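You operate a simulated robot arm through the tools that you are given. There is no shell and no other tool.

Carry out the task below with a simulated robot arm. There is one attempt and no reset: what you move stays moved.

JOB
Start the dye column and show a straight dye thread.
Fine: pump on with its cover shut again, a trickle in the overflow sight glass, purple knob at OPEN.

It is judged by the outcome, as a careful person would: the job done as asked, and still so three seconds after it is handed in. It fails if anything else is knocked over, pushed out of place, dropped, spilled or broken. A push-on lid holds only when it is set on centred and level and pressed home; a screw cap is set on level and turned clockwise until tight.

ROBOT AND FRAMES
A 7-joint arm with a two-finger parallel gripper, fixed in place. Base frame: the origin is at the foot of the arm, x ahead of it, y to its left, z up. Units: mm, rad, N and s.
Its first joint turns from -2.601 to 2.601 rad. Payload 3.43 kg.
The tool frame sits at the grasp point between the pads (the TCP): z along the fingers, y along the line on which they close. The tips reach 30 mm beyond it. The gripper opens to 94 mm. The fingers are 28 mm wide and 10 mm thick; the gripper's body (50 by 96 mm) begins 55 mm behind the TCP.
Orientation is told as [roll, pitch, yaw] about the base's x, y, z axes, in that order, counted from this pose: with the fingers straight down and closing along the base's y, the tool's x points along the base's -x, its y along +y and its z along -z.

CONTROLS
- The arm moves only by the tool move_arm. Its argument "plan" is a list of rows, each an object of numbers (a shift or turn left out is 0, a gripper value left out holds the last): "x", "y", "z": the shift along the base's x, y, z in m; "ax", "ay", "az": the turn, a rotation vector about the base's x, y, z in rad; "grip": the gripper command, from -1 (fully open) to 1 (shut), values between in proportion. In form: [{"x": .., "y": .., "z": .., "ax": .., "ay": .., "az": .., "grip": ..}, ...]. A call has 1 to 20 rows; each row is the pose to reach, as a shift and turn from the pose commanded when the call began. A row lasts 0.2 s, in which the tool goes at most 50 mm and 0.15 rad; a call with a longer step from one row to the next is refused whole, and so is a gripper value outside its range. A pose out of reach is approached as far as the arm can. The call stops where the force on the tool passes 40 N (or 10 N more than at its start, if that is more) or the arm is blocked; 0.2 s more then pass. The fingers move at their own pace (about 45 mm/s each) and stop on an object; they squeeze with about 38 N. The grip force told is the motor's: it shows also when the fingers shut on nothing. Time passes only in rows, and 0.2 s behind the last, so rows that repeat a pose let the fingers close. It gives the time, the measured TCP pose, the force on the tool (base axes), the opening and the grip force at its end, in the units of the frame above (readings bear some noise), with the torque about the TCP (base axes, N m) and any sound that the robot's microphone picked up, and new pictures: "views" is both (left out), scene, wrist or none.
- Cameras (640 x 400 px; columns grow to the right, rows downward): "scene" is fixed at [223.1, 647.3, 1634.7]; the picture's right is [-0.95, -0.31, 0.00], its down [-0.20, 0.62, -0.75] and it looks along [0.23, -0.72, -0.66] (base axes); focal length 330 px, centre (320, 200). "wrist" rides on the gripper at [76, 14, -102] in the tool frame; the picture's right is [-0.18, 0.98, 0.00], its down [-0.75, -0.14, -0.64] and it looks along [-0.63, -0.12, 0.77] (tool axes); focal length 243 px, centre (320, 200).
- point_at(camera, pixels): for up to 12 pixels [column, row] of the newest picture of that camera ("zoom" is the newest enlarged one), the place [x, y, z] in the base frame of the surface seen there, good to about 3 mm, but the place of the scene camera against the robot may be out by one fixed shift of up to 25 mm in any direction. The clock stands still meanwhile.
- zoom(camera, box): a new picture of the part [left, top, right, bottom] of that camera's present view, enlarged. The clock stands still meanwhile.
- job_done(): hands the job in; it is judged then, once.

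Leave the gripper open and the arm clear of the work at the hand-in unless told otherwise.

The tools are called after ">>>" as a command line: name --argument value ..., lists and objects as JSON in quotes. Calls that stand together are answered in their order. move_arm: Moves the arm, as the interface text tells. Its arguments: {"type":"object","properties":{"plan":{"type":"array","items":{"type":"object","properties":{"x":{"type":"number"},"y":{"type":"number"},"z":{"type":"number"},"ax":{"type":"number"},"ay":{"type":"number"},"az":{"type":"number"},"grip":{"type":"number"}}}},"views":{"type":"string","enum":["both","scene","wrist","none"]}},"required":["plan"]} The other tools are called the same way: point_at (camera, pixels) gives the place of the surface under pixels of a picture; zoom (camera, box) takes an enlarged picture of a part of a camera's view; job_done () hands the job in.

At the start:

```text
clock: 0.0
tool_pos: [249.9, -1.6, 432.4]
orientation: [-0.002, 0.591, -0.003]
contact_force: [-0.1, 0.6, 0.7]
ft_torque: [0.01, 0.01, 0.01]
opening: 93.9
grasp_force: 0.1
```

scene: 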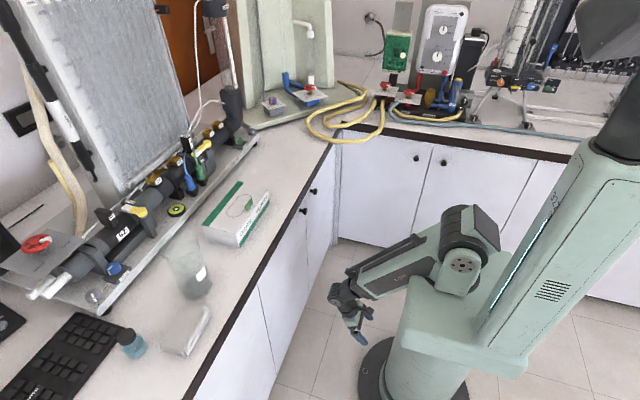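
wrist: 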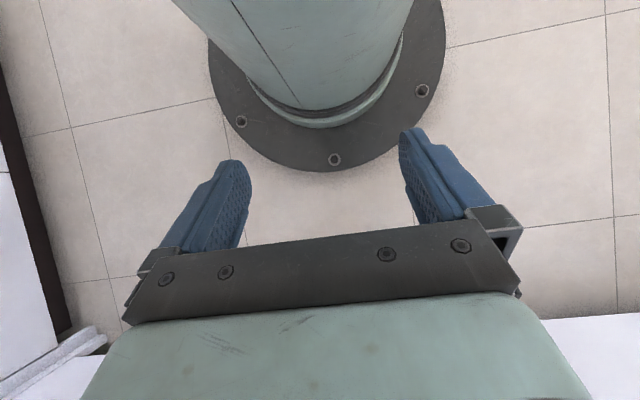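

I see a lab bench in an L shape: the left bench carries an apparatus with pipes, valves, a keyboard and a bottle; the far corner has another apparatus. I zoom in on several parts to find the dye column, the pump with its cover, the sight glass and the purple knob.

>>> zoom --camera "scene" --box '[230, 0, 390, 140]'

>>> zoom --camera "scene" --box '[360, 0, 500, 130]'

>>> zoom --camera "scene" --box '[0, 150, 280, 400]'

>>> zoom --camera "scene" --box '[470, 0, 640, 150]'

```text
2.86 times, centred on (310, 70) of scene
```

zoom: 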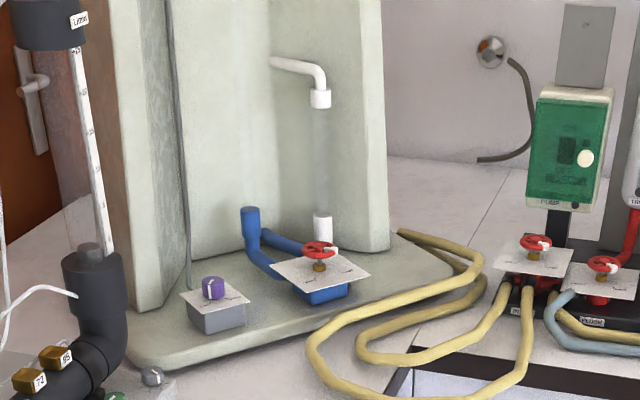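

```text
3.08 times, centred on (430, 65) of scene
```

zoom: 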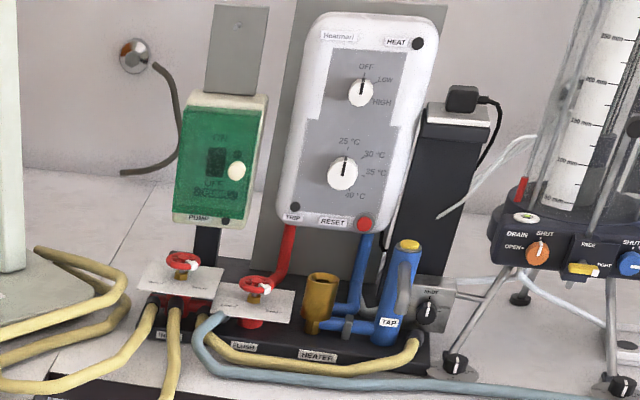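

```text
1.60 times, centred on (140, 275) of scene
```

zoom: 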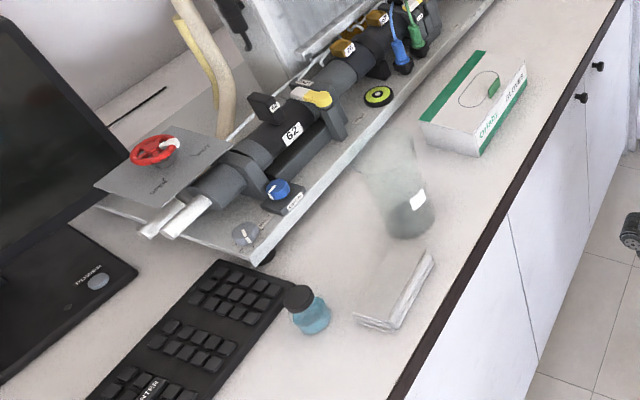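

```text
2.67 times, centred on (555, 75) of scene
```

zoom: 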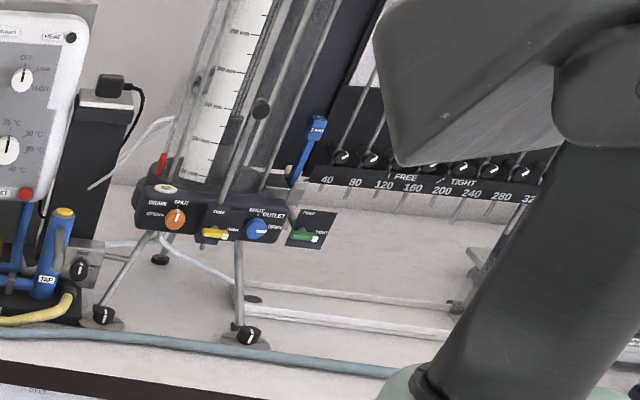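

The greenish corner tower with a purple knob looks like the dye column; the green-covered box labelled PUMP is its pump. I zoom closer to read labels.

>>> zoom --camera "scene" --box '[372, 20, 422, 80]'

>>> zoom --camera "scene" --box '[255, 75, 335, 125]'

>>> zoom --camera "scene" --box '[370, 70, 450, 130]'

>>> zoom --camera "scene" --box '[270, 0, 350, 50]'

>>> zoom --camera "scene" --box '[170, 0, 260, 160]'

>>> zoom --camera "scene" --box '[450, 50, 530, 110]'

```text
6.67 times, centred on (397, 50) of scene
```

zoom: 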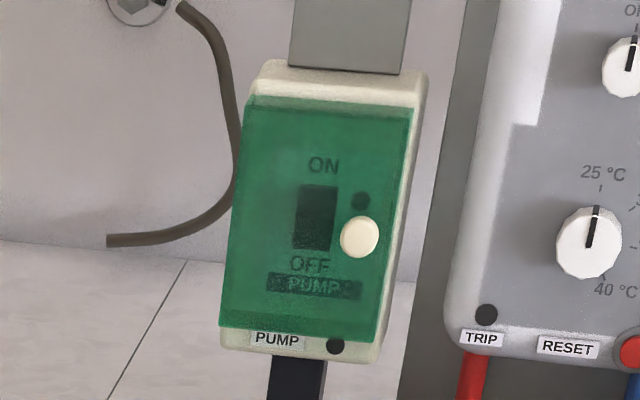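

```text
8.00 times, centred on (295, 100) of scene
```

zoom: 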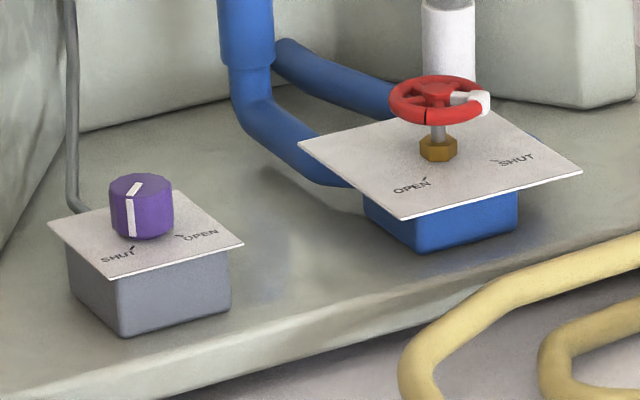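

```text
6.67 times, centred on (410, 100) of scene
```

zoom: 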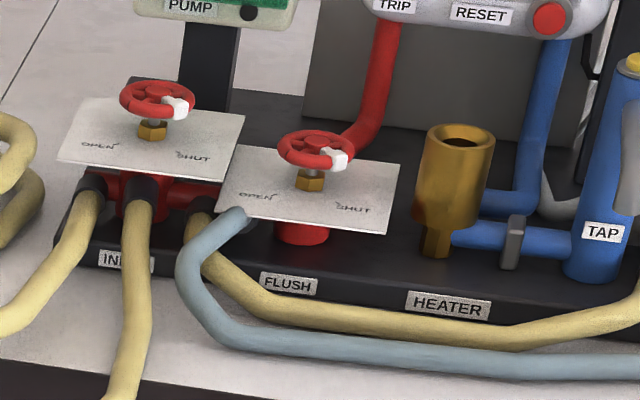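

```text
8.00 times, centred on (310, 25) of scene
```

zoom: 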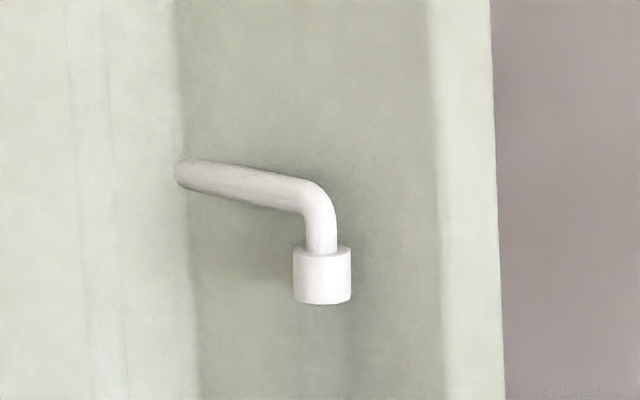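

```text
2.50 times, centred on (215, 80) of scene
```

zoom: 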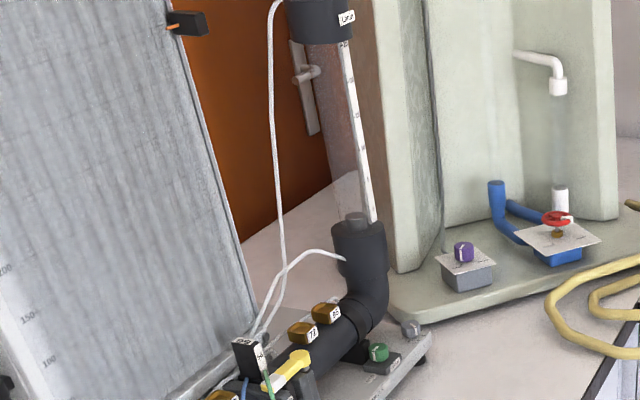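

```text
6.67 times, centred on (490, 80) of scene
```

zoom: 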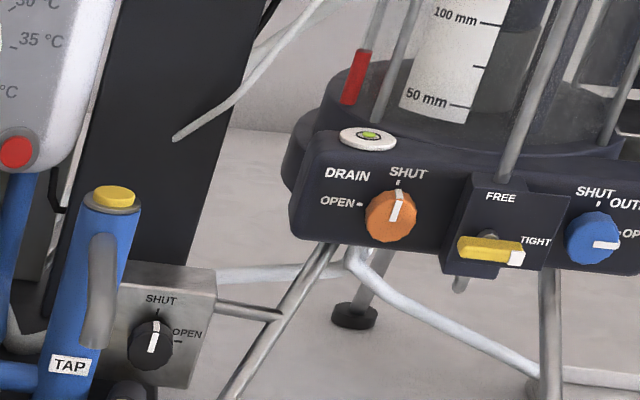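

The purple knob (about (273,100)) reads SHUT now, the red wheels' white marks need checking. I ask for positions of the main items.

>>> point_at --camera "scene" --pixels '[[271, 99], [310, 86], [395, 48], [399, 56], [389, 84], [409, 90], [310, 32], [311, 70], [340, 130], [440, 150], [300, 200], [250, 110]]'

>>> point_at --camera "scene" --pixels '[[388, 90], [405, 95], [315, 90], [270, 110], [391, 33], [404, 35], [392, 72], [401, 73], [291, 75], [380, 70], [330, 100], [350, 125]]'

```text
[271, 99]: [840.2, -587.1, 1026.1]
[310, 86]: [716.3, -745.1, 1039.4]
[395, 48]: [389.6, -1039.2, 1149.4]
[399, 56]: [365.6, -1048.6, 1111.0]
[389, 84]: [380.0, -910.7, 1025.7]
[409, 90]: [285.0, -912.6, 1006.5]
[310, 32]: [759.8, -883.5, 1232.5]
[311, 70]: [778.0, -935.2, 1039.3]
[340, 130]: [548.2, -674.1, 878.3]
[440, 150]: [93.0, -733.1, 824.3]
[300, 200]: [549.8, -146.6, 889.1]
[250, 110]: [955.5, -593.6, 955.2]
```

```text
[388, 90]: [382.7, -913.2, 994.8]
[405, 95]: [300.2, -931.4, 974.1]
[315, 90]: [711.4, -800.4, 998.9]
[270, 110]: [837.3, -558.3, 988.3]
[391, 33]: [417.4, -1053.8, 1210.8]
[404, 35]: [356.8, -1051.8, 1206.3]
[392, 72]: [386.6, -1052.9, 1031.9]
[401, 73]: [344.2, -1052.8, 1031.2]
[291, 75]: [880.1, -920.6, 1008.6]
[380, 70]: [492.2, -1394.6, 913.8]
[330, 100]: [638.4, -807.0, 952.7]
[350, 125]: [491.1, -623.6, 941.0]
```

The bench top is about z=890, the pump box face at y≈-1050, the wheels and knob about 1 m from the base. The gripper is still folded low at z=432. First I lift it in free air while going slightly outward, and look.

>>> move_arm --plan '[{"x": 0.015, "y": -0.015, "z": 0.04}, {"x": 0.03, "y": -0.03, "z": 0.08}, {"x": 0.045, "y": -0.045, "z": 0.12}, {"x": 0.06, "y": -0.06, "z": 0.16}, {"x": 0.075, "y": -0.075, "z": 0.2}, {"x": 0.09, "y": -0.09, "z": 0.24}, {"x": 0.105, "y": -0.105, "z": 0.28}, {"x": 0.12, "y": -0.12, "z": 0.32}, {"x": 0.135, "y": -0.135, "z": 0.36}, {"x": 0.15, "y": -0.15, "z": 0.4}]'

```text
clock: 1.8
tool_pos: [401.3, -130.4, 732.3]
orientation: [-0.001, 0.591, -0.01]
contact_force: [-0.6, -0.7, -0.4]
ft_torque: [-0.03, -0.01, 0.0]
opening: 93.9
grasp_force: 0.1
out of reach, approached as far as the arm can: row 1, 2, 3, 4, 5, 6, 7, 8, 9
stopped in row 9: the force on the tool passed its limit at 111 N (the readings are from after the stop); the commanded pose is now the measured one
```

scene: 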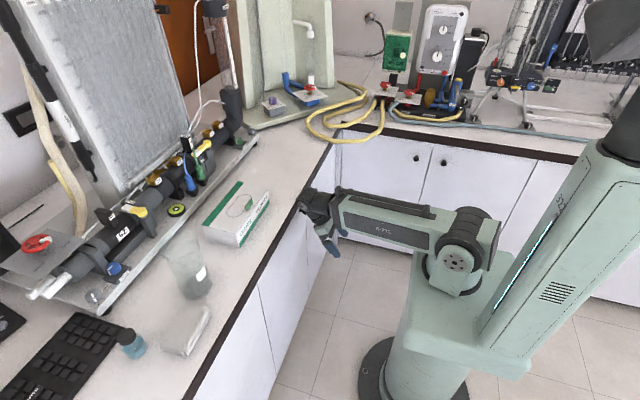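
wrist: 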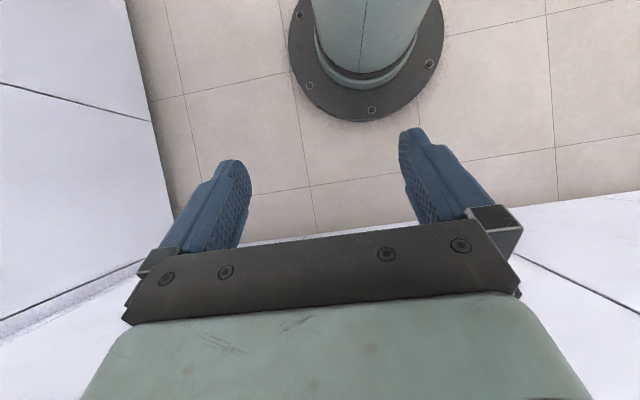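

The wrist body met the bench front edge (force 111 N). Nothing on the bench looks moved. I back off away from the bench, toward -x and -y, before rising.

>>> move_arm --plan '[{"x": -0.03, "y": 0, "z": -0.01}, {"x": -0.06, "y": -0.02, "z": -0.01}, {"x": -0.09, "y": -0.05, "z": -0.01}, {"x": -0.11, "y": -0.08, "z": -0.01}]'

```text
clock: 2.8
tool_pos: [360.8, -244.0, 701.2]
orientation: [0.003, 0.605, -0.006]
contact_force: [0.0, -0.1, 0.2]
ft_torque: [0.03, 0.0, 0.0]
opening: 93.9
grasp_force: 0.1
out of reach, approached as far as the arm can: row 1, 2, 3, 4
```

scene: 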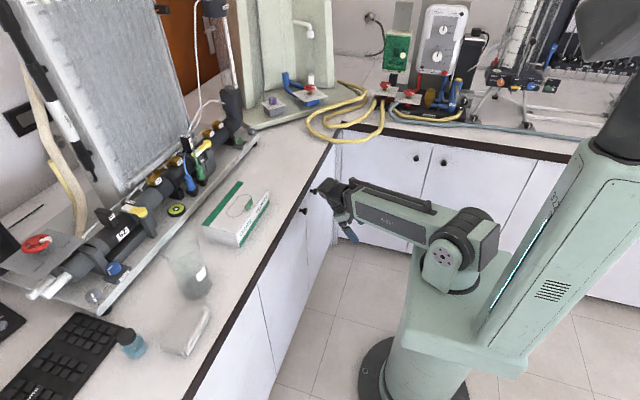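
wrist: 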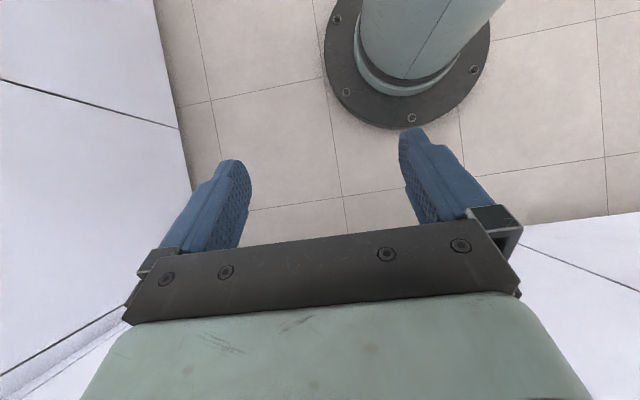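

Free again (force ~0). I check where the arm's own parts are to understand its geometry.

>>> point_at --camera "scene" --pixels '[[455, 235], [480, 225], [430, 225], [345, 195], [325, 188], [440, 330], [550, 300], [610, 170], [620, 40], [500, 370], [350, 232], [380, 200]]'

```text
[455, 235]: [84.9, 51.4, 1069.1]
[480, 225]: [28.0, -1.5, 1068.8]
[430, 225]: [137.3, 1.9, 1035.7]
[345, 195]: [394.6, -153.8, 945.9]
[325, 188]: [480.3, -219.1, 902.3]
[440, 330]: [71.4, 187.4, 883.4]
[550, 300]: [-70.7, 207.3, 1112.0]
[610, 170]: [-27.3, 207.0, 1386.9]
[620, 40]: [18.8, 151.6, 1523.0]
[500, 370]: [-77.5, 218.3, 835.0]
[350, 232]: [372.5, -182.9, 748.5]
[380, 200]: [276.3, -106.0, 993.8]
```

The arm's shoulder sits near (40,0,1060) on a shelf. The inward-tilted tool seems to be limiting the reach; I rotate the tool toward straight down while rising and swinging toward -y, staying inside the L of the bench.

>>> move_arm --plan '[{"y": -0.01, "z": 0.02, "ay": -0.1}, {"y": -0.02, "z": 0.05, "ay": -0.2}, {"y": -0.03, "z": 0.08, "ay": -0.3}, {"y": -0.04, "z": 0.11, "ay": -0.4}, {"y": -0.05, "z": 0.14, "ay": -0.5}, {"y": -0.06, "z": 0.17, "ay": -0.6}, {"y": -0.07, "z": 0.2, "ay": -0.6}, {"y": -0.08, "z": 0.23, "ay": -0.6}]'

```text
clock: 4.6
tool_pos: [386.5, -350.4, 942.6]
orientation: [0.006, 0.003, -0.004]
contact_force: [-0.3, -1.0, 0.4]
ft_torque: [0.0, -0.01, 0.03]
opening: 94.2
grasp_force: 0.0
out of reach, approached as far as the arm can: row 1, 2, 3, 4, 5, 6, 7, 8
```

scene: 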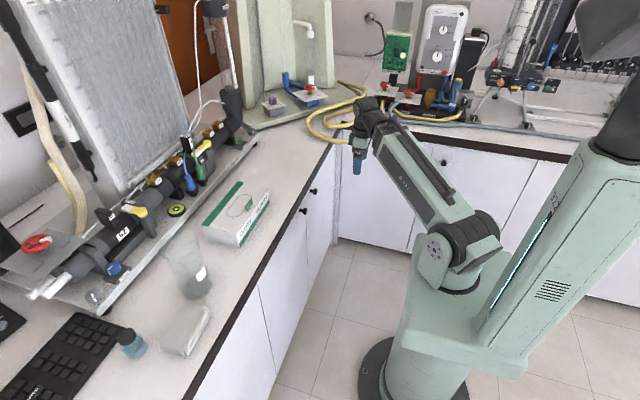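
wrist: 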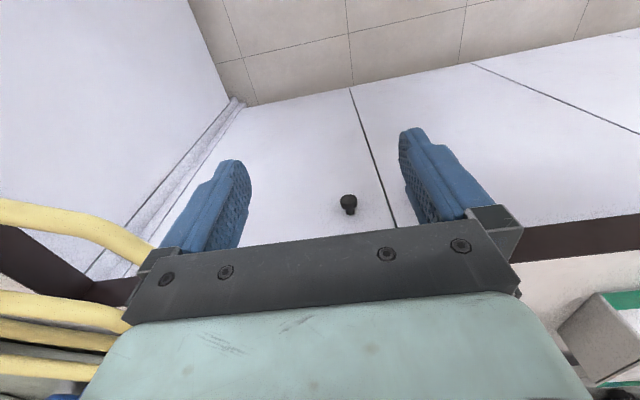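

The tool is now straight down at radius 522 (the minimum reach explains the "out of reach"). Next I tip the tool to point horizontally toward -y (ax about -1.57) while rising to z≈1180 and going to y≈-600, clear in front of the pump panel.

>>> move_arm --plan '[{"y": -0.01, "z": 0.04, "ax": -0.0}, {"y": -0.02, "z": 0.08, "ax": -0.13}, {"y": -0.04, "z": 0.12, "ax": -0.26}, {"y": -0.06, "z": 0.15, "ax": -0.39}, {"y": -0.08, "z": 0.18, "ax": -0.52}, {"y": -0.1, "z": 0.21, "ax": -0.65}, {"y": -0.12, "z": 0.23, "ax": -0.78}, {"y": -0.14, "z": 0.24, "ax": -0.91}, {"y": -0.16, "z": 0.24, "ax": -1.04}, {"y": -0.18, "z": 0.24, "ax": -1.17}, {"y": -0.2, "z": 0.24, "ax": -1.3}, {"y": -0.22, "z": 0.24, "ax": -1.43}, {"y": -0.23, "z": 0.24, "ax": -1.57}, {"y": -0.23, "z": 0.24, "ax": -1.57}]'

```text
clock: 7.6
tool_pos: [384.4, -577.8, 1181.7]
orientation: [-1.567, -0.007, -0.002]
contact_force: [0.5, -0.3, -0.2]
ft_torque: [0.03, 0.03, 0.01]
opening: 93.9
grasp_force: 0.0
```

scene: 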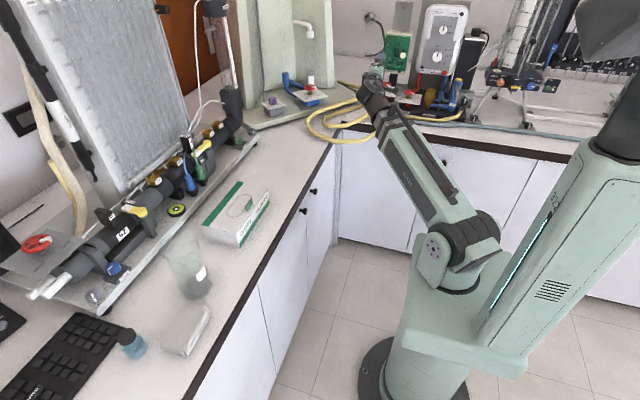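
wrist: 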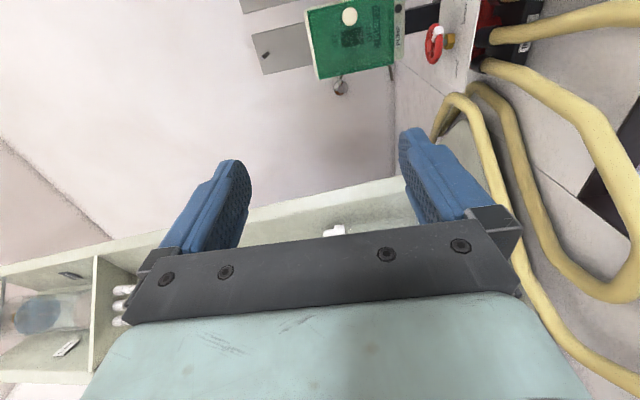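

Horizontal pose reached without contact. The wrist camera shows the green cover at (350,40). I zoom and read positions there (wrist camera is tied to the robot, so its places are trustworthy).

>>> zoom --camera "wrist" --box '[240, 0, 540, 110]'

>>> point_at --camera "wrist" --pixels '[[349, 16], [308, 18], [395, 5], [318, 78], [393, 63], [433, 43], [450, 41], [355, 37], [340, 87], [402, 45], [460, 60], [375, 40]]'

>>> point_at --camera "scene" --pixels '[[399, 56], [389, 84], [387, 90], [402, 45], [412, 48], [391, 33], [400, 73]]'

```text
2.13 times, centred on (390, 55) of wrist
```

zoom: 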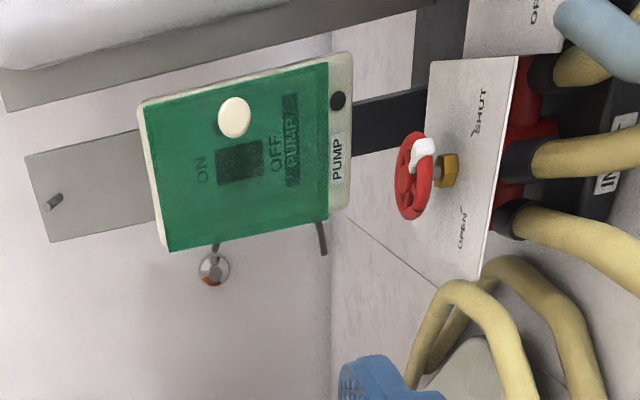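

```text
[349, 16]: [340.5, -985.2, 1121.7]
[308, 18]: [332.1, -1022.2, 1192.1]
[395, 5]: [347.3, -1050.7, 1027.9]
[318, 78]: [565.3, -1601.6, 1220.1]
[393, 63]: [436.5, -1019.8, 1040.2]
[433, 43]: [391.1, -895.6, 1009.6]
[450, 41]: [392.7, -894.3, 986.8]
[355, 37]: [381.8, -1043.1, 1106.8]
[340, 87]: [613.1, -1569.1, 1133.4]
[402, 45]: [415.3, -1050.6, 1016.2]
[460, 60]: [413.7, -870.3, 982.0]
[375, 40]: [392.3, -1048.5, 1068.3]
```

```text
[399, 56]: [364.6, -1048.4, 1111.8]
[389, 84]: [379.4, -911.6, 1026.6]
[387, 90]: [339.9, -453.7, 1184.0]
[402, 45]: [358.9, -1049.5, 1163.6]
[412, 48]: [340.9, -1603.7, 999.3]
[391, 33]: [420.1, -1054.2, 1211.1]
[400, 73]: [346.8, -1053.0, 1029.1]
```

>>> point_at --camera "scene" --pixels '[[403, 55], [385, 83], [388, 86], [409, 91], [399.4, 71.7], [383, 87]]'

>>> point_at --camera "zoom" --pixels '[[234, 116], [418, 150], [412, 175], [402, 190], [447, 170], [485, 100], [462, 215], [337, 100], [150, 120], [170, 245], [325, 70], [325, 215]]'

```text
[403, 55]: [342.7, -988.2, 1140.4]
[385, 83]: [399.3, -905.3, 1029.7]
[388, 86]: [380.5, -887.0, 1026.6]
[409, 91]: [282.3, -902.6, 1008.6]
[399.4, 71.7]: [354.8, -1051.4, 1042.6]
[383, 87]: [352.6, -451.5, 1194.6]
```

```text
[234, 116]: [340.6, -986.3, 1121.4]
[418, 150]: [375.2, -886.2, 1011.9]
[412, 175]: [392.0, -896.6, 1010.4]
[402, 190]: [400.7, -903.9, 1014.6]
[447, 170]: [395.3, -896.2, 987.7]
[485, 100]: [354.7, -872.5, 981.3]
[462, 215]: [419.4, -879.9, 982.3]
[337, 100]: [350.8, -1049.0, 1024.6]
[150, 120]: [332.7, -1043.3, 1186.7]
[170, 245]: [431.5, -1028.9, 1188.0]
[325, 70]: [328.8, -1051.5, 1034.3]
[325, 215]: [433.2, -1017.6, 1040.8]
```

The wrist camera gives: cover knob tip at (341,-986,1121), cover about x 332–432, z 1036–1190, front at y≈-1020, hinge on the x=432 side; the INLET wheel's white mark is at SHUT. The scene camera reads ~18 mm too high in z. I move in front of the cover knob, open gripper closing vertically, staying well above the INLET wheel (z≈1015).

>>> move_arm --plan '[{"x": -0.006, "y": -0.04, "z": -0.008}, {"x": -0.012, "y": -0.08, "z": -0.016}, {"x": -0.018, "y": -0.12, "z": -0.024}, {"x": -0.024, "y": -0.16, "z": -0.032}, {"x": -0.03, "y": -0.2, "z": -0.04}, {"x": -0.036, "y": -0.24, "z": -0.048}, {"x": -0.042, "y": -0.28, "z": -0.056}, {"x": -0.043, "y": -0.32, "z": -0.061}]'

```text
clock: 9.4
tool_pos: [341.8, -900.6, 1123.0]
orientation: [-1.567, -0.008, -0.003]
contact_force: [-0.1, -0.1, -0.1]
ft_torque: [0.0, 0.04, 0.01]
opening: 94.2
grasp_force: 0.1
```

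scene: 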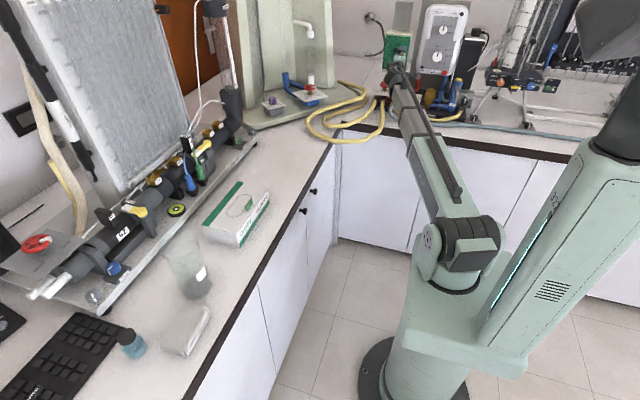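
wrist: 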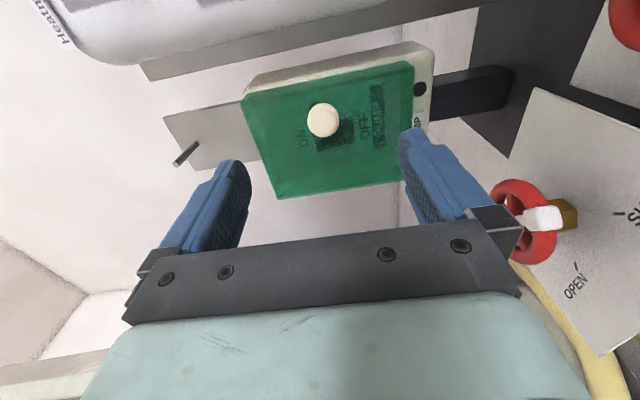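

The knob at (322,120) sits between the fingers. I recheck knob, cover, and nearby heater box places from this closer view.

>>> point_at --camera "wrist" --pixels '[[316, 117], [330, 121], [322, 105], [322, 134], [250, 97], [280, 195], [405, 70], [402, 180], [130, 55], [290, 30], [335, 160], [185, 155]]'

>>> zoom --camera "wrist" --box '[220, 30, 460, 210]'

```text
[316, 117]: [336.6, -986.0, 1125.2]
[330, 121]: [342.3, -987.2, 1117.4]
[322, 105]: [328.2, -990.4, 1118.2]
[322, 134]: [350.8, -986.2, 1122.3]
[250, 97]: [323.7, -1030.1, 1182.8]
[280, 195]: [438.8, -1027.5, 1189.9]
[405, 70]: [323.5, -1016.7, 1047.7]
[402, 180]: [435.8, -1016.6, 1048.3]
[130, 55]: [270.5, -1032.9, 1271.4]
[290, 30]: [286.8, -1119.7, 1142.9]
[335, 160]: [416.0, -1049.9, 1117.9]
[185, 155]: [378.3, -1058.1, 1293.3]
```

```text
2.22 times, centred on (340, 120) of wrist
```

zoom: 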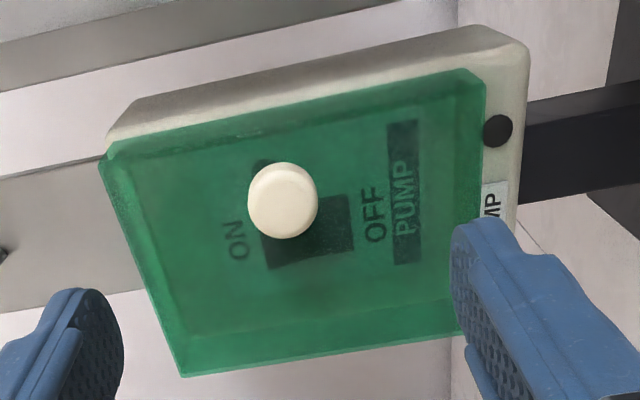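

Knob centre (340,-986,1121), ~26 mm wide. I advance to y≈-970 so the tips overlap the knob by ~14 mm and close on it from above and below.

>>> move_arm --plan '[{"x": -0.001, "y": -0.03, "z": -0.001}, {"x": -0.002, "y": -0.055, "z": -0.002}, {"x": -0.002, "y": -0.069, "z": -0.002}, {"x": -0.002, "y": -0.069, "z": -0.002, "grip": 1}, {"x": -0.002, "y": -0.069, "z": -0.002, "grip": 1}, {"x": -0.002, "y": -0.069, "z": -0.002, "grip": 1}, {"x": -0.002, "y": -0.069, "z": -0.002, "grip": 1}, {"x": -0.002, "y": -0.069, "z": -0.002, "grip": 1}, {"x": -0.002, "y": -0.069, "z": -0.002, "grip": 1}]'

```text
clock: 11.4
tool_pos: [339.9, -967.2, 1120.4]
orientation: [-1.566, -0.004, -0.002]
contact_force: [0.7, -5.5, 23.4]
ft_torque: [-0.69, -0.08, -0.4]
opening: 24.8
grasp_force: 44.7
```

scene: 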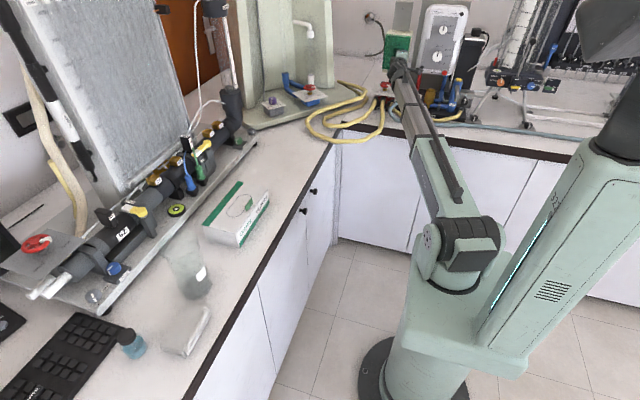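
wrist: 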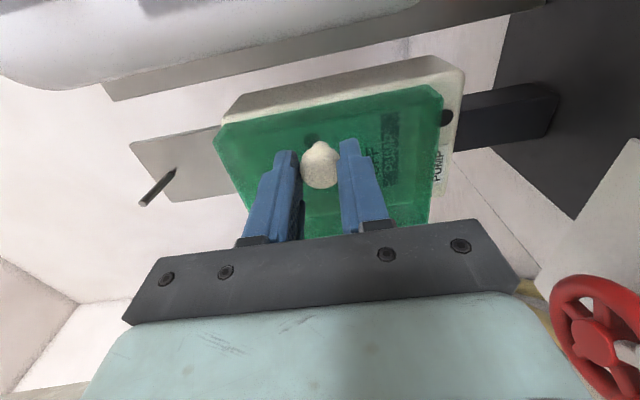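

The knob is held (opening 24.8 mm) with a 23 N upward load, so I am ~2 mm low; I raise 2 mm and begin swinging the cover about its x≈437 hinge by a few degrees, watching the force.

>>> move_arm --plan '[{"z": 0.002, "grip": 1}, {"x": 0.001, "y": 0.002, "z": 0.002, "grip": 1}, {"x": 0.0025, "y": 0.005, "z": 0.002, "grip": 1}, {"x": 0.005, "y": 0.009, "z": 0.002, "grip": 1}]' --views "wrist"

```text
clock: 12.4
tool_pos: [344.4, -956.3, 1121.6]
orientation: [-1.566, -0.006, -0.004]
contact_force: [-1.6, -8.0, 20.1]
ft_torque: [-0.58, -0.05, -0.81]
opening: 24.8
grasp_force: 45.1
```

wrist: 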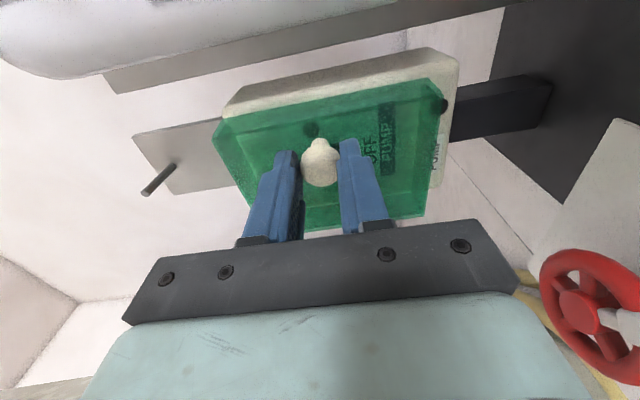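

The knob moved along with the fingers (cover starting to open, only -8 N). I continue along the arc to about 36° open.

>>> move_arm --plan '[{"x": 0.0055, "y": 0.0085, "z": 0.002, "grip": 1}, {"x": 0.0123, "y": 0.0172, "z": 0.002, "grip": 1}, {"x": 0.0201, "y": 0.0251, "z": 0.002, "grip": 1}, {"x": 0.0286, "y": 0.0322, "z": 0.002, "grip": 1}, {"x": 0.0378, "y": 0.0383, "z": 0.002, "grip": 1}]'

```text
clock: 13.6
tool_pos: [385.7, -921.2, 1121.0]
orientation: [-1.565, -0.006, 0.0]
contact_force: [1.2, -1.6, 0.2]
ft_torque: [-0.02, 0.0, -0.04]
opening: 0.0
grasp_force: 33.3
```

scene: 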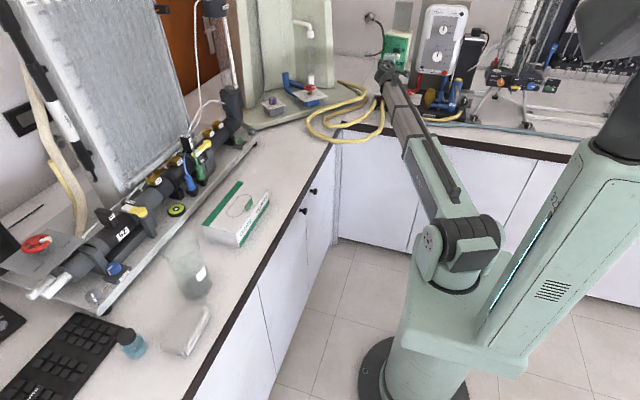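
wrist: 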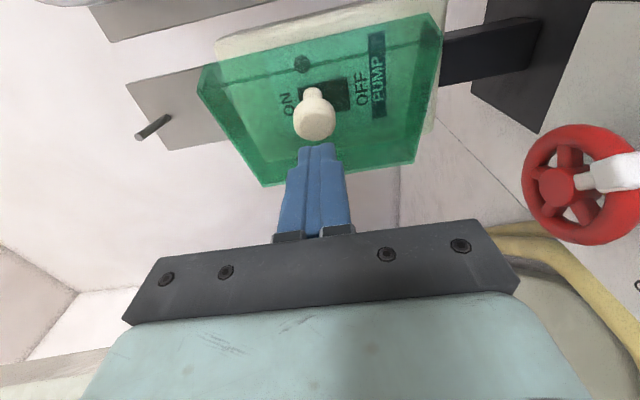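

The knob slipped out of the pads but the cover stands ajar. I measure the cover's present angle.

>>> zoom --camera "wrist" --box '[180, 0, 460, 200]'

>>> point_at --camera "wrist" --pixels '[[314, 122], [308, 95], [205, 85], [268, 182], [432, 20], [410, 158], [220, 40], [438, 60], [250, 150], [420, 100], [300, 65], [400, 40]]'

```text
2.00 times, centred on (320, 100) of wrist
```

zoom: 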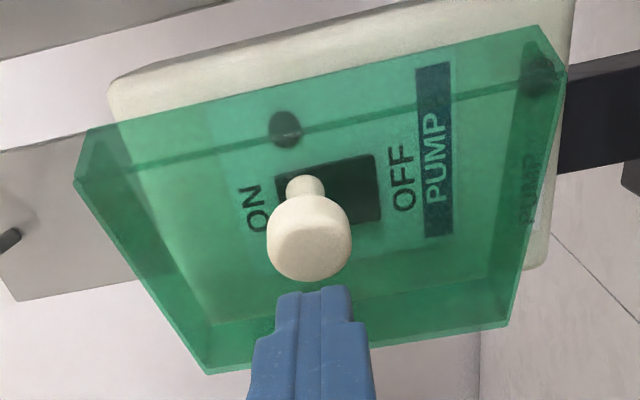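

```text
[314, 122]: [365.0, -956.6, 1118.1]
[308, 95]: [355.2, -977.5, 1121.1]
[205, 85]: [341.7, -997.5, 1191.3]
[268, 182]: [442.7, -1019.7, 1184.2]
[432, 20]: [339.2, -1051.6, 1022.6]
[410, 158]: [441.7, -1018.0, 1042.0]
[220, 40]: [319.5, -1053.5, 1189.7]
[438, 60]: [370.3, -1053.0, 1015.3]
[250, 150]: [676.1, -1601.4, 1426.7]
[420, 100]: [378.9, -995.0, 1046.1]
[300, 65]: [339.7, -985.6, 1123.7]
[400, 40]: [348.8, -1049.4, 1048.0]
```

The cover is ~20° open and stays there; the knob is a ball on a stem, head tip now at (365,-957,1120). I retreat, open the fingers, turn the tool by -0.35 rad about z to line up with the knob, then regrip deeper.

>>> move_arm --plan '[{"x": 0.0, "y": 0.02, "z": 0.002, "grip": -0.4}, {"x": 0.002, "y": 0.03, "z": 0.003, "az": -0.12, "grip": -0.4}, {"x": 0.002, "y": 0.03, "z": 0.003, "az": -0.24, "grip": -0.4}, {"x": 0.002, "y": 0.027, "z": 0.003, "az": -0.35, "grip": -0.4}, {"x": 0.002, "y": 0.025, "z": 0.003, "az": -0.35, "grip": -0.4}]' --views "wrist"

```text
clock: 14.8
tool_pos: [384.8, -894.7, 1125.0]
orientation: [-1.565, -0.007, -0.355]
contact_force: [0.2, 0.8, -0.2]
ft_torque: [-0.01, -0.01, 0.02]
opening: 65.9
grasp_force: 0.0
```

wrist: 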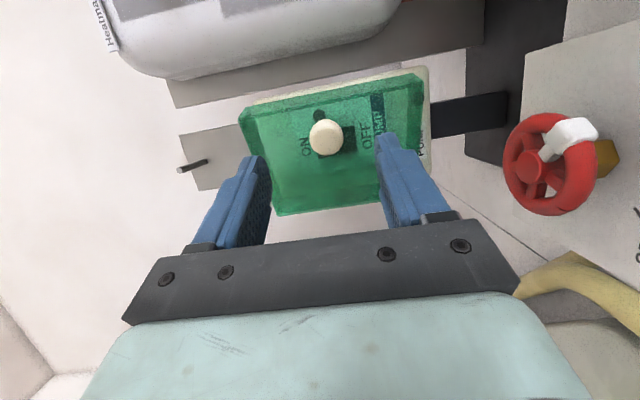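

>>> point_at --camera "wrist" --pixels '[[327, 138], [327, 122], [327, 152], [315, 137], [340, 138], [250, 115], [280, 212], [415, 80], [415, 185]]'

```text
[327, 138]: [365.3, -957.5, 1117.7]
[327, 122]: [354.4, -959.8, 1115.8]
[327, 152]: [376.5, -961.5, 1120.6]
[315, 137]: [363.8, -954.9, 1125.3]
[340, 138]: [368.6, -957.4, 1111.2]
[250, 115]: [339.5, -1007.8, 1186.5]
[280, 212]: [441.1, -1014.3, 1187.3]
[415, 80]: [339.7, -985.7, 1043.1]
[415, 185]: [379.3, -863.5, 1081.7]
```

Knob head at (365,-957.5,~1119) is centred between the fingers. I advance along the knob axis ~60 mm and close.

>>> move_arm --plan '[{"x": -0.007, "y": -0.022, "grip": -0.4}, {"x": -0.013, "y": -0.043, "grip": -0.4}, {"x": -0.018, "y": -0.058, "grip": -0.4}, {"x": -0.018, "y": -0.058, "grip": 1}, {"x": -0.018, "y": -0.058, "grip": 1}, {"x": -0.018, "y": -0.058, "grip": 1}, {"x": -0.018, "y": -0.058, "grip": 1}, {"x": -0.018, "y": -0.058, "grip": 1}]' --views "wrist"

```text
clock: 16.6
tool_pos: [366.8, -952.4, 1120.2]
orientation: [-1.558, -0.008, -0.355]
contact_force: [2.5, -5.3, -5.4]
ft_torque: [0.11, 0.04, -0.16]
opening: 24.9
grasp_force: 45.1
stopped in row 8: the force on the tool passed its limit at 41 N (the readings are from after the stop); the commanded pose is now the measured one
```

wrist: 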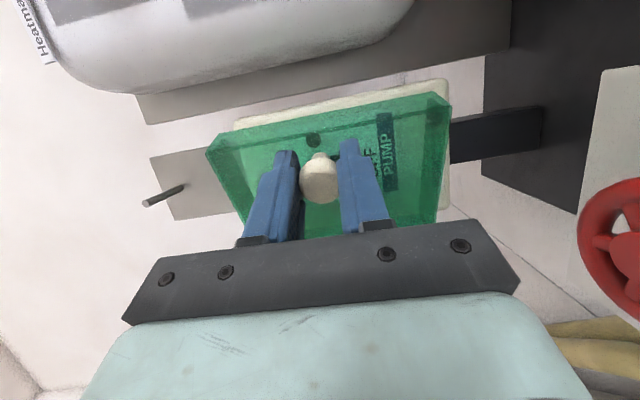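

Held firmly again with little load. I swing on along the arc (hinge about (438,-1047)), letting the tool turn part of the way with the cover, first by ~24°.

>>> move_arm --plan '[{"x": 0.0047, "y": 0.0038, "z": -0.001, "az": -0.02, "grip": 1}, {"x": 0.0093, "y": 0.0074, "z": -0.001, "az": -0.04, "grip": 1}, {"x": 0.0142, "y": 0.0107, "z": -0.001, "az": -0.06, "grip": 1}, {"x": 0.0192, "y": 0.0138, "z": -0.001, "az": -0.08, "grip": 1}, {"x": 0.0245, "y": 0.0166, "z": -0.001, "az": -0.1, "grip": 1}, {"x": 0.0298, "y": 0.0191, "z": -0.001, "az": -0.12, "grip": 1}, {"x": 0.0353, "y": 0.0213, "z": -0.001, "az": -0.14, "grip": 1}, {"x": 0.0409, "y": 0.0233, "z": -0.001, "az": -0.16, "grip": 1}]' --views "wrist"

```text
clock: 18.4
tool_pos: [406.4, -927.3, 1120.9]
orientation: [-1.561, -0.008, -0.517]
contact_force: [-11.3, -1.9, 2.3]
ft_torque: [0.0, -0.06, -1.4]
opening: 25.3
grasp_force: 45.1
```

wrist: 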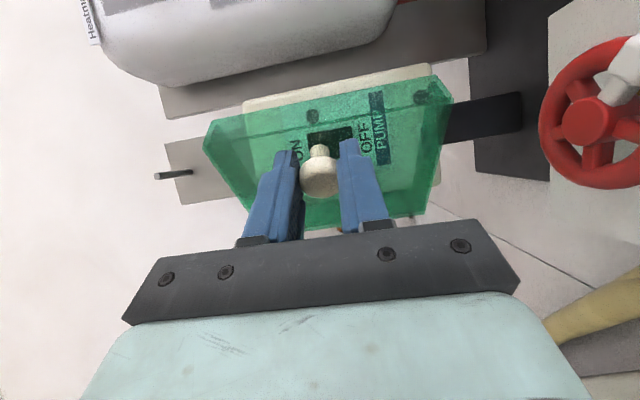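

The cover follows (~42° open). I continue the swing another ~36°.

>>> move_arm --plan '[{"x": 0.0058, "y": 0.0017, "az": -0.03, "grip": 1}, {"x": 0.0118, "y": 0.003, "az": -0.055, "grip": 1}, {"x": 0.0177, "y": 0.004, "az": -0.08, "grip": 1}, {"x": 0.0237, "y": 0.0047, "az": -0.105, "grip": 1}, {"x": 0.0297, "y": 0.0051, "az": -0.13, "grip": 1}, {"x": 0.0358, "y": 0.0053, "az": -0.155, "grip": 1}, {"x": 0.0418, "y": 0.0051, "az": -0.18, "grip": 1}, {"x": 0.0479, "y": 0.0047, "az": -0.205, "grip": 1}, {"x": 0.0539, "y": 0.0039, "az": -0.23, "grip": 1}, {"x": 0.06, "y": 0.0028, "az": -0.255, "grip": 1}, {"x": 0.0658, "y": 0.0014, "az": -0.28, "grip": 1}, {"x": 0.0717, "y": -0.0003, "az": -0.305, "grip": 1}]'

```text
clock: 21.0
tool_pos: [478.4, -927.9, 1120.2]
orientation: [-1.558, -0.01, -0.819]
contact_force: [-9.4, 4.8, -7.0]
ft_torque: [0.17, -0.14, -1.32]
opening: 25.0
grasp_force: 45.5
```

scene: 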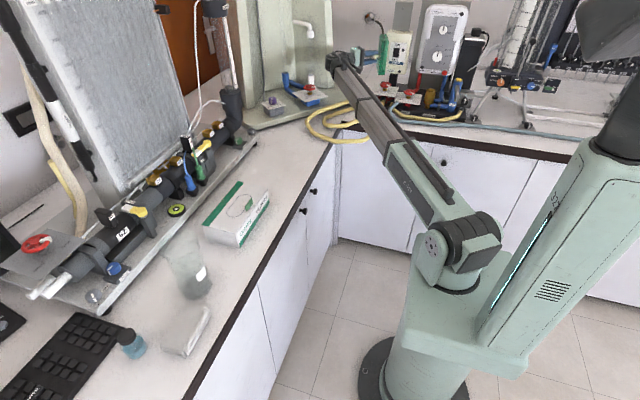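
wrist: 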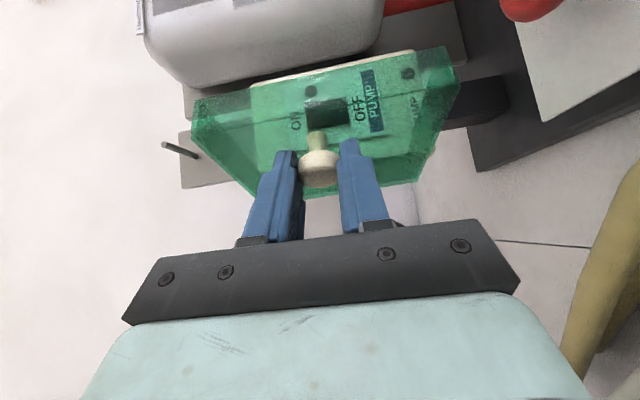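

The scene picture shows the cover swung out at (383,55) and the rocker exposed. I zoom to check.

>>> zoom --camera "scene" --box '[360, 20, 430, 90]'

```text
5.71 times, centred on (395, 55) of scene
```

zoom: 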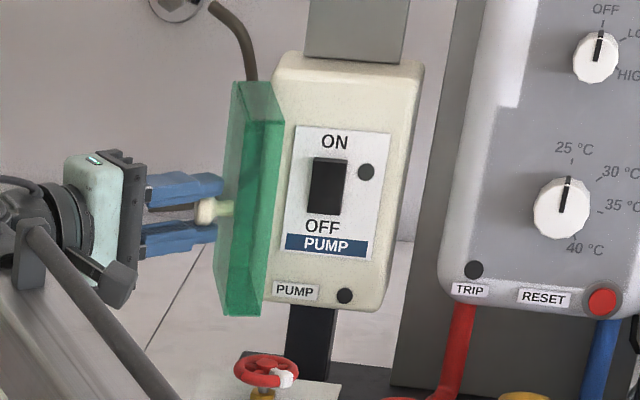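

The cover is ~80° open. I push it a little further to ~92°, watching for a stop.

>>> move_arm --plan '[{"x": 0.0055, "y": -0.0018, "grip": 1}, {"x": 0.0109, "y": -0.0038, "grip": 1}, {"x": 0.0161, "y": -0.0061, "grip": 1}, {"x": 0.0213, "y": -0.0086, "grip": 1}]' --views "none"

```text
clock: 22.0
tool_pos: [499.7, -937.1, 1120.3]
orientation: [-1.561, -0.008, -0.821]
contact_force: [-7.0, 10.8, -2.7]
ft_torque: [0.09, -0.05, -1.42]
opening: 24.7
grasp_force: 45.2
```

Now I open the fingers a little and back straight off along the tool axis, then check that the cover stays.

>>> move_arm --plan '[{"grip": -0.2}, {"grip": -0.2}, {"grip": -0.2}, {"x": 0.02, "y": 0.02, "grip": -0.2}, {"x": 0.035, "y": 0.045, "grip": -0.2}, {"x": 0.04, "y": 0.08, "grip": -0.2}]'

>>> zoom --camera "scene" --box '[350, 20, 430, 90]'

```text
clock: 23.4
tool_pos: [540.2, -858.3, 1119.4]
orientation: [-1.56, -0.008, -0.82]
contact_force: [0.8, -0.1, 0.0]
ft_torque: [0.0, 0.02, -0.02]
opening: 56.5
grasp_force: 0.1
```

scene: 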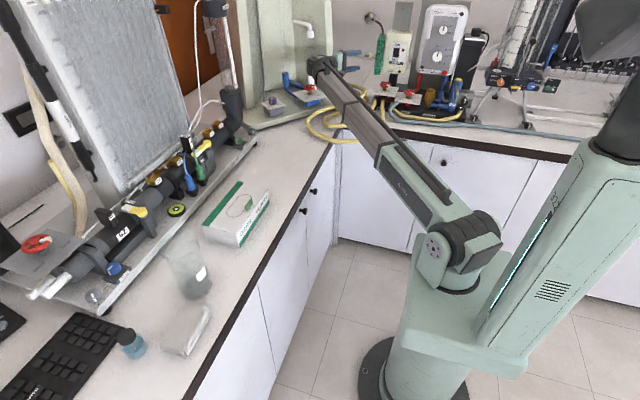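
wrist: 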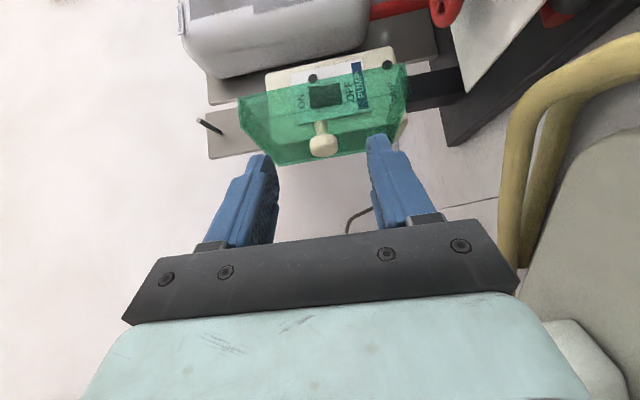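

```text
5.71 times, centred on (390, 55) of scene
```

zoom: 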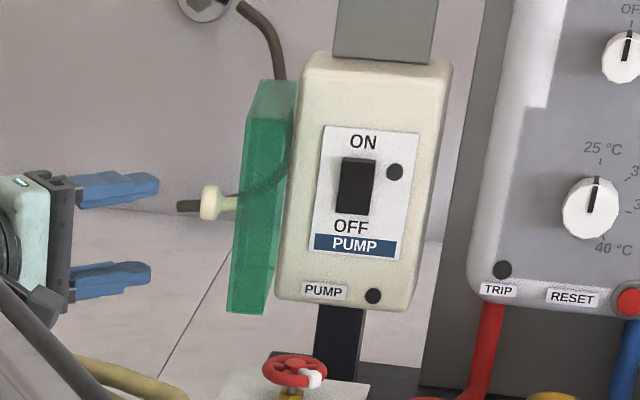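

The cover stays open at ~95°. I measure the rocker's place (top = ON end, around (357,170) in the zoom) with scene zoom (corrected by -18 mm in z).

>>> point_at --camera "zoom" --pixels '[[357, 163], [357, 172], [357, 187], [357, 203], [357, 212], [342, 185], [372, 185], [395, 172], [362, 142], [352, 243], [250, 110], [240, 300]]'

>>> point_at --camera "wrist" --pixels '[[323, 145], [245, 115], [290, 162], [400, 150], [405, 80], [313, 78], [386, 64]]'

```text
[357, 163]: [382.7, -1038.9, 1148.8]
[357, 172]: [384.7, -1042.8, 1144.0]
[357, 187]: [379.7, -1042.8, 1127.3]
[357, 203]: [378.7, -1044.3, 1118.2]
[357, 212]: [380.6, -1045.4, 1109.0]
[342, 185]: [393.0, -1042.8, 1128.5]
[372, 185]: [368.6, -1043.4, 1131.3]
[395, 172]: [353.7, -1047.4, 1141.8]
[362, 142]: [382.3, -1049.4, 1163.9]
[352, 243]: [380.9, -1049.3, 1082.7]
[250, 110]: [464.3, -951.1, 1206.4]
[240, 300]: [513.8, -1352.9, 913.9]
```

```text
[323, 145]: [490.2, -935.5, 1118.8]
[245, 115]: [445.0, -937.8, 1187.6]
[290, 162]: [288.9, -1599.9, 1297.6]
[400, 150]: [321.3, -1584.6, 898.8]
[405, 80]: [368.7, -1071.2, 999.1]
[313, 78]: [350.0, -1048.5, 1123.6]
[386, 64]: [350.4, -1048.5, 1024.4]
```

True rocker: centre x≈377, z 1091–1131, ON (top) end standing out to y≈-1039. I close the fingers, turn the tool back to straight -y and stand off in front of the top half at (377,-880,1124), clear of the open cover (edge y≈-938, x≥445).

>>> move_arm --plan '[{"x": -0.01, "y": 0.02, "z": 0.002, "az": 0.1, "grip": 1}, {"x": -0.04, "y": 0.03, "z": 0.004, "az": 0.24, "grip": 1}, {"x": -0.075, "y": 0.03, "z": 0.006, "az": 0.38, "grip": 1}, {"x": -0.11, "y": 0.02, "z": 0.006, "az": 0.52, "grip": 1}, {"x": -0.14, "y": 0.005, "z": 0.006, "az": 0.66, "grip": 1}, {"x": -0.163, "y": -0.01, "z": 0.006, "az": 0.8, "grip": 1}, {"x": -0.163, "y": -0.022, "z": 0.006, "az": 0.82, "grip": 1}, {"x": -0.163, "y": -0.022, "z": 0.006, "az": 0.82, "grip": 1}]'

```text
clock: 25.2
tool_pos: [378.7, -879.0, 1127.7]
orientation: [-1.562, -0.008, 0.003]
contact_force: [-0.6, -0.1, 0.2]
ft_torque: [0.0, -0.03, -0.05]
opening: 0.1
grasp_force: 32.9
```

scene: 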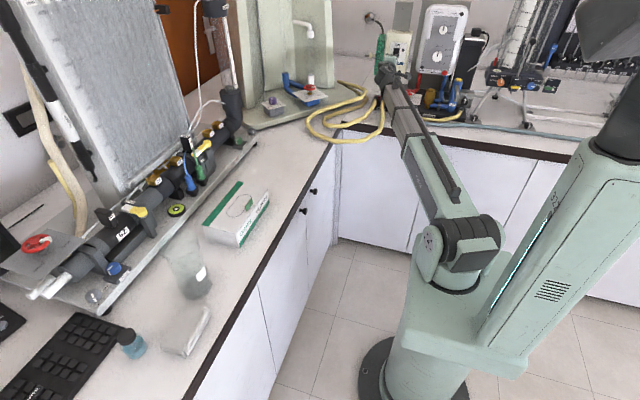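
wrist: 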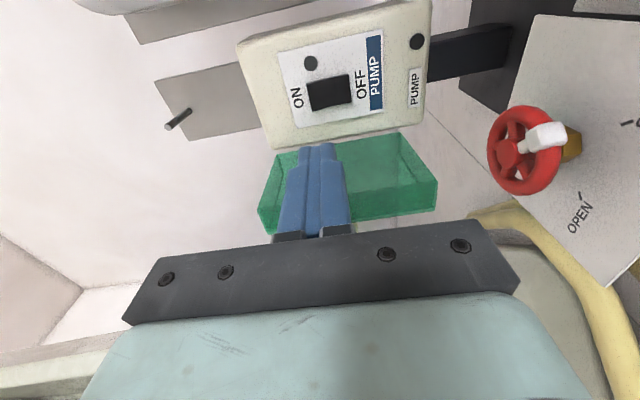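

>>> point_at --camera "wrist" --pixels '[[312, 96], [318, 94], [330, 92], [345, 88], [350, 90], [330, 78], [330, 106], [310, 63], [297, 97], [375, 165], [280, 160], [415, 150]]'

```text
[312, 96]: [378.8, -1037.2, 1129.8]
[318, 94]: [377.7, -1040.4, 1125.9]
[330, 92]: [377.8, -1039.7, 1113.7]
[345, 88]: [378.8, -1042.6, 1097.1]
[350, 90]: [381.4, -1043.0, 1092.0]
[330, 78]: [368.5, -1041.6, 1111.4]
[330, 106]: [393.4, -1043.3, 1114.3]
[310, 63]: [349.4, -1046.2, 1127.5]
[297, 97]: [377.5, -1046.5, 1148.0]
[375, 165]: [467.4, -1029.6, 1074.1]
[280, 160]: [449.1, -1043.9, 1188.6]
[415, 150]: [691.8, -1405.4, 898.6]
```

Rocker confirmed at x≈380, z 1090–1132. I advance the closed tips to the upper half at z≈1124 and press in small steps to y≈-1046, watching force and listening for a click.

>>> move_arm --plan '[{"y": -0.04, "z": -0.003}, {"y": -0.08, "z": -0.003}, {"y": -0.11, "z": -0.003}, {"y": -0.122, "z": -0.003}, {"y": -0.127, "z": -0.003}, {"y": -0.13, "z": -0.003}, {"y": -0.133, "z": -0.003}, {"y": -0.136, "z": -0.003}, {"y": -0.138, "z": -0.003}, {"y": -0.138, "z": -0.003}]' --views "wrist"

```text
clock: 27.0
tool_pos: [377.3, -1009.8, 1125.0]
orientation: [-1.562, -0.007, -0.002]
contact_force: [-0.8, 12.0, 4.2]
ft_torque: [0.0, 0.02, -0.01]
opening: 0.0
grasp_force: 33.5
heard: click
stopped in row 8: the force on the tool passed its limit at 45 N (the readings are from after the stop); the commanded pose is now the measured one
```

wrist: 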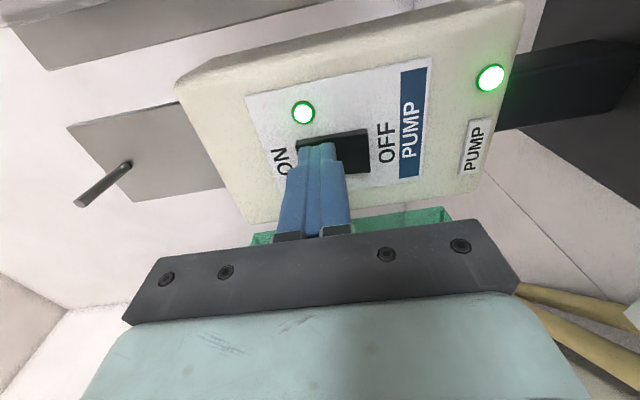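

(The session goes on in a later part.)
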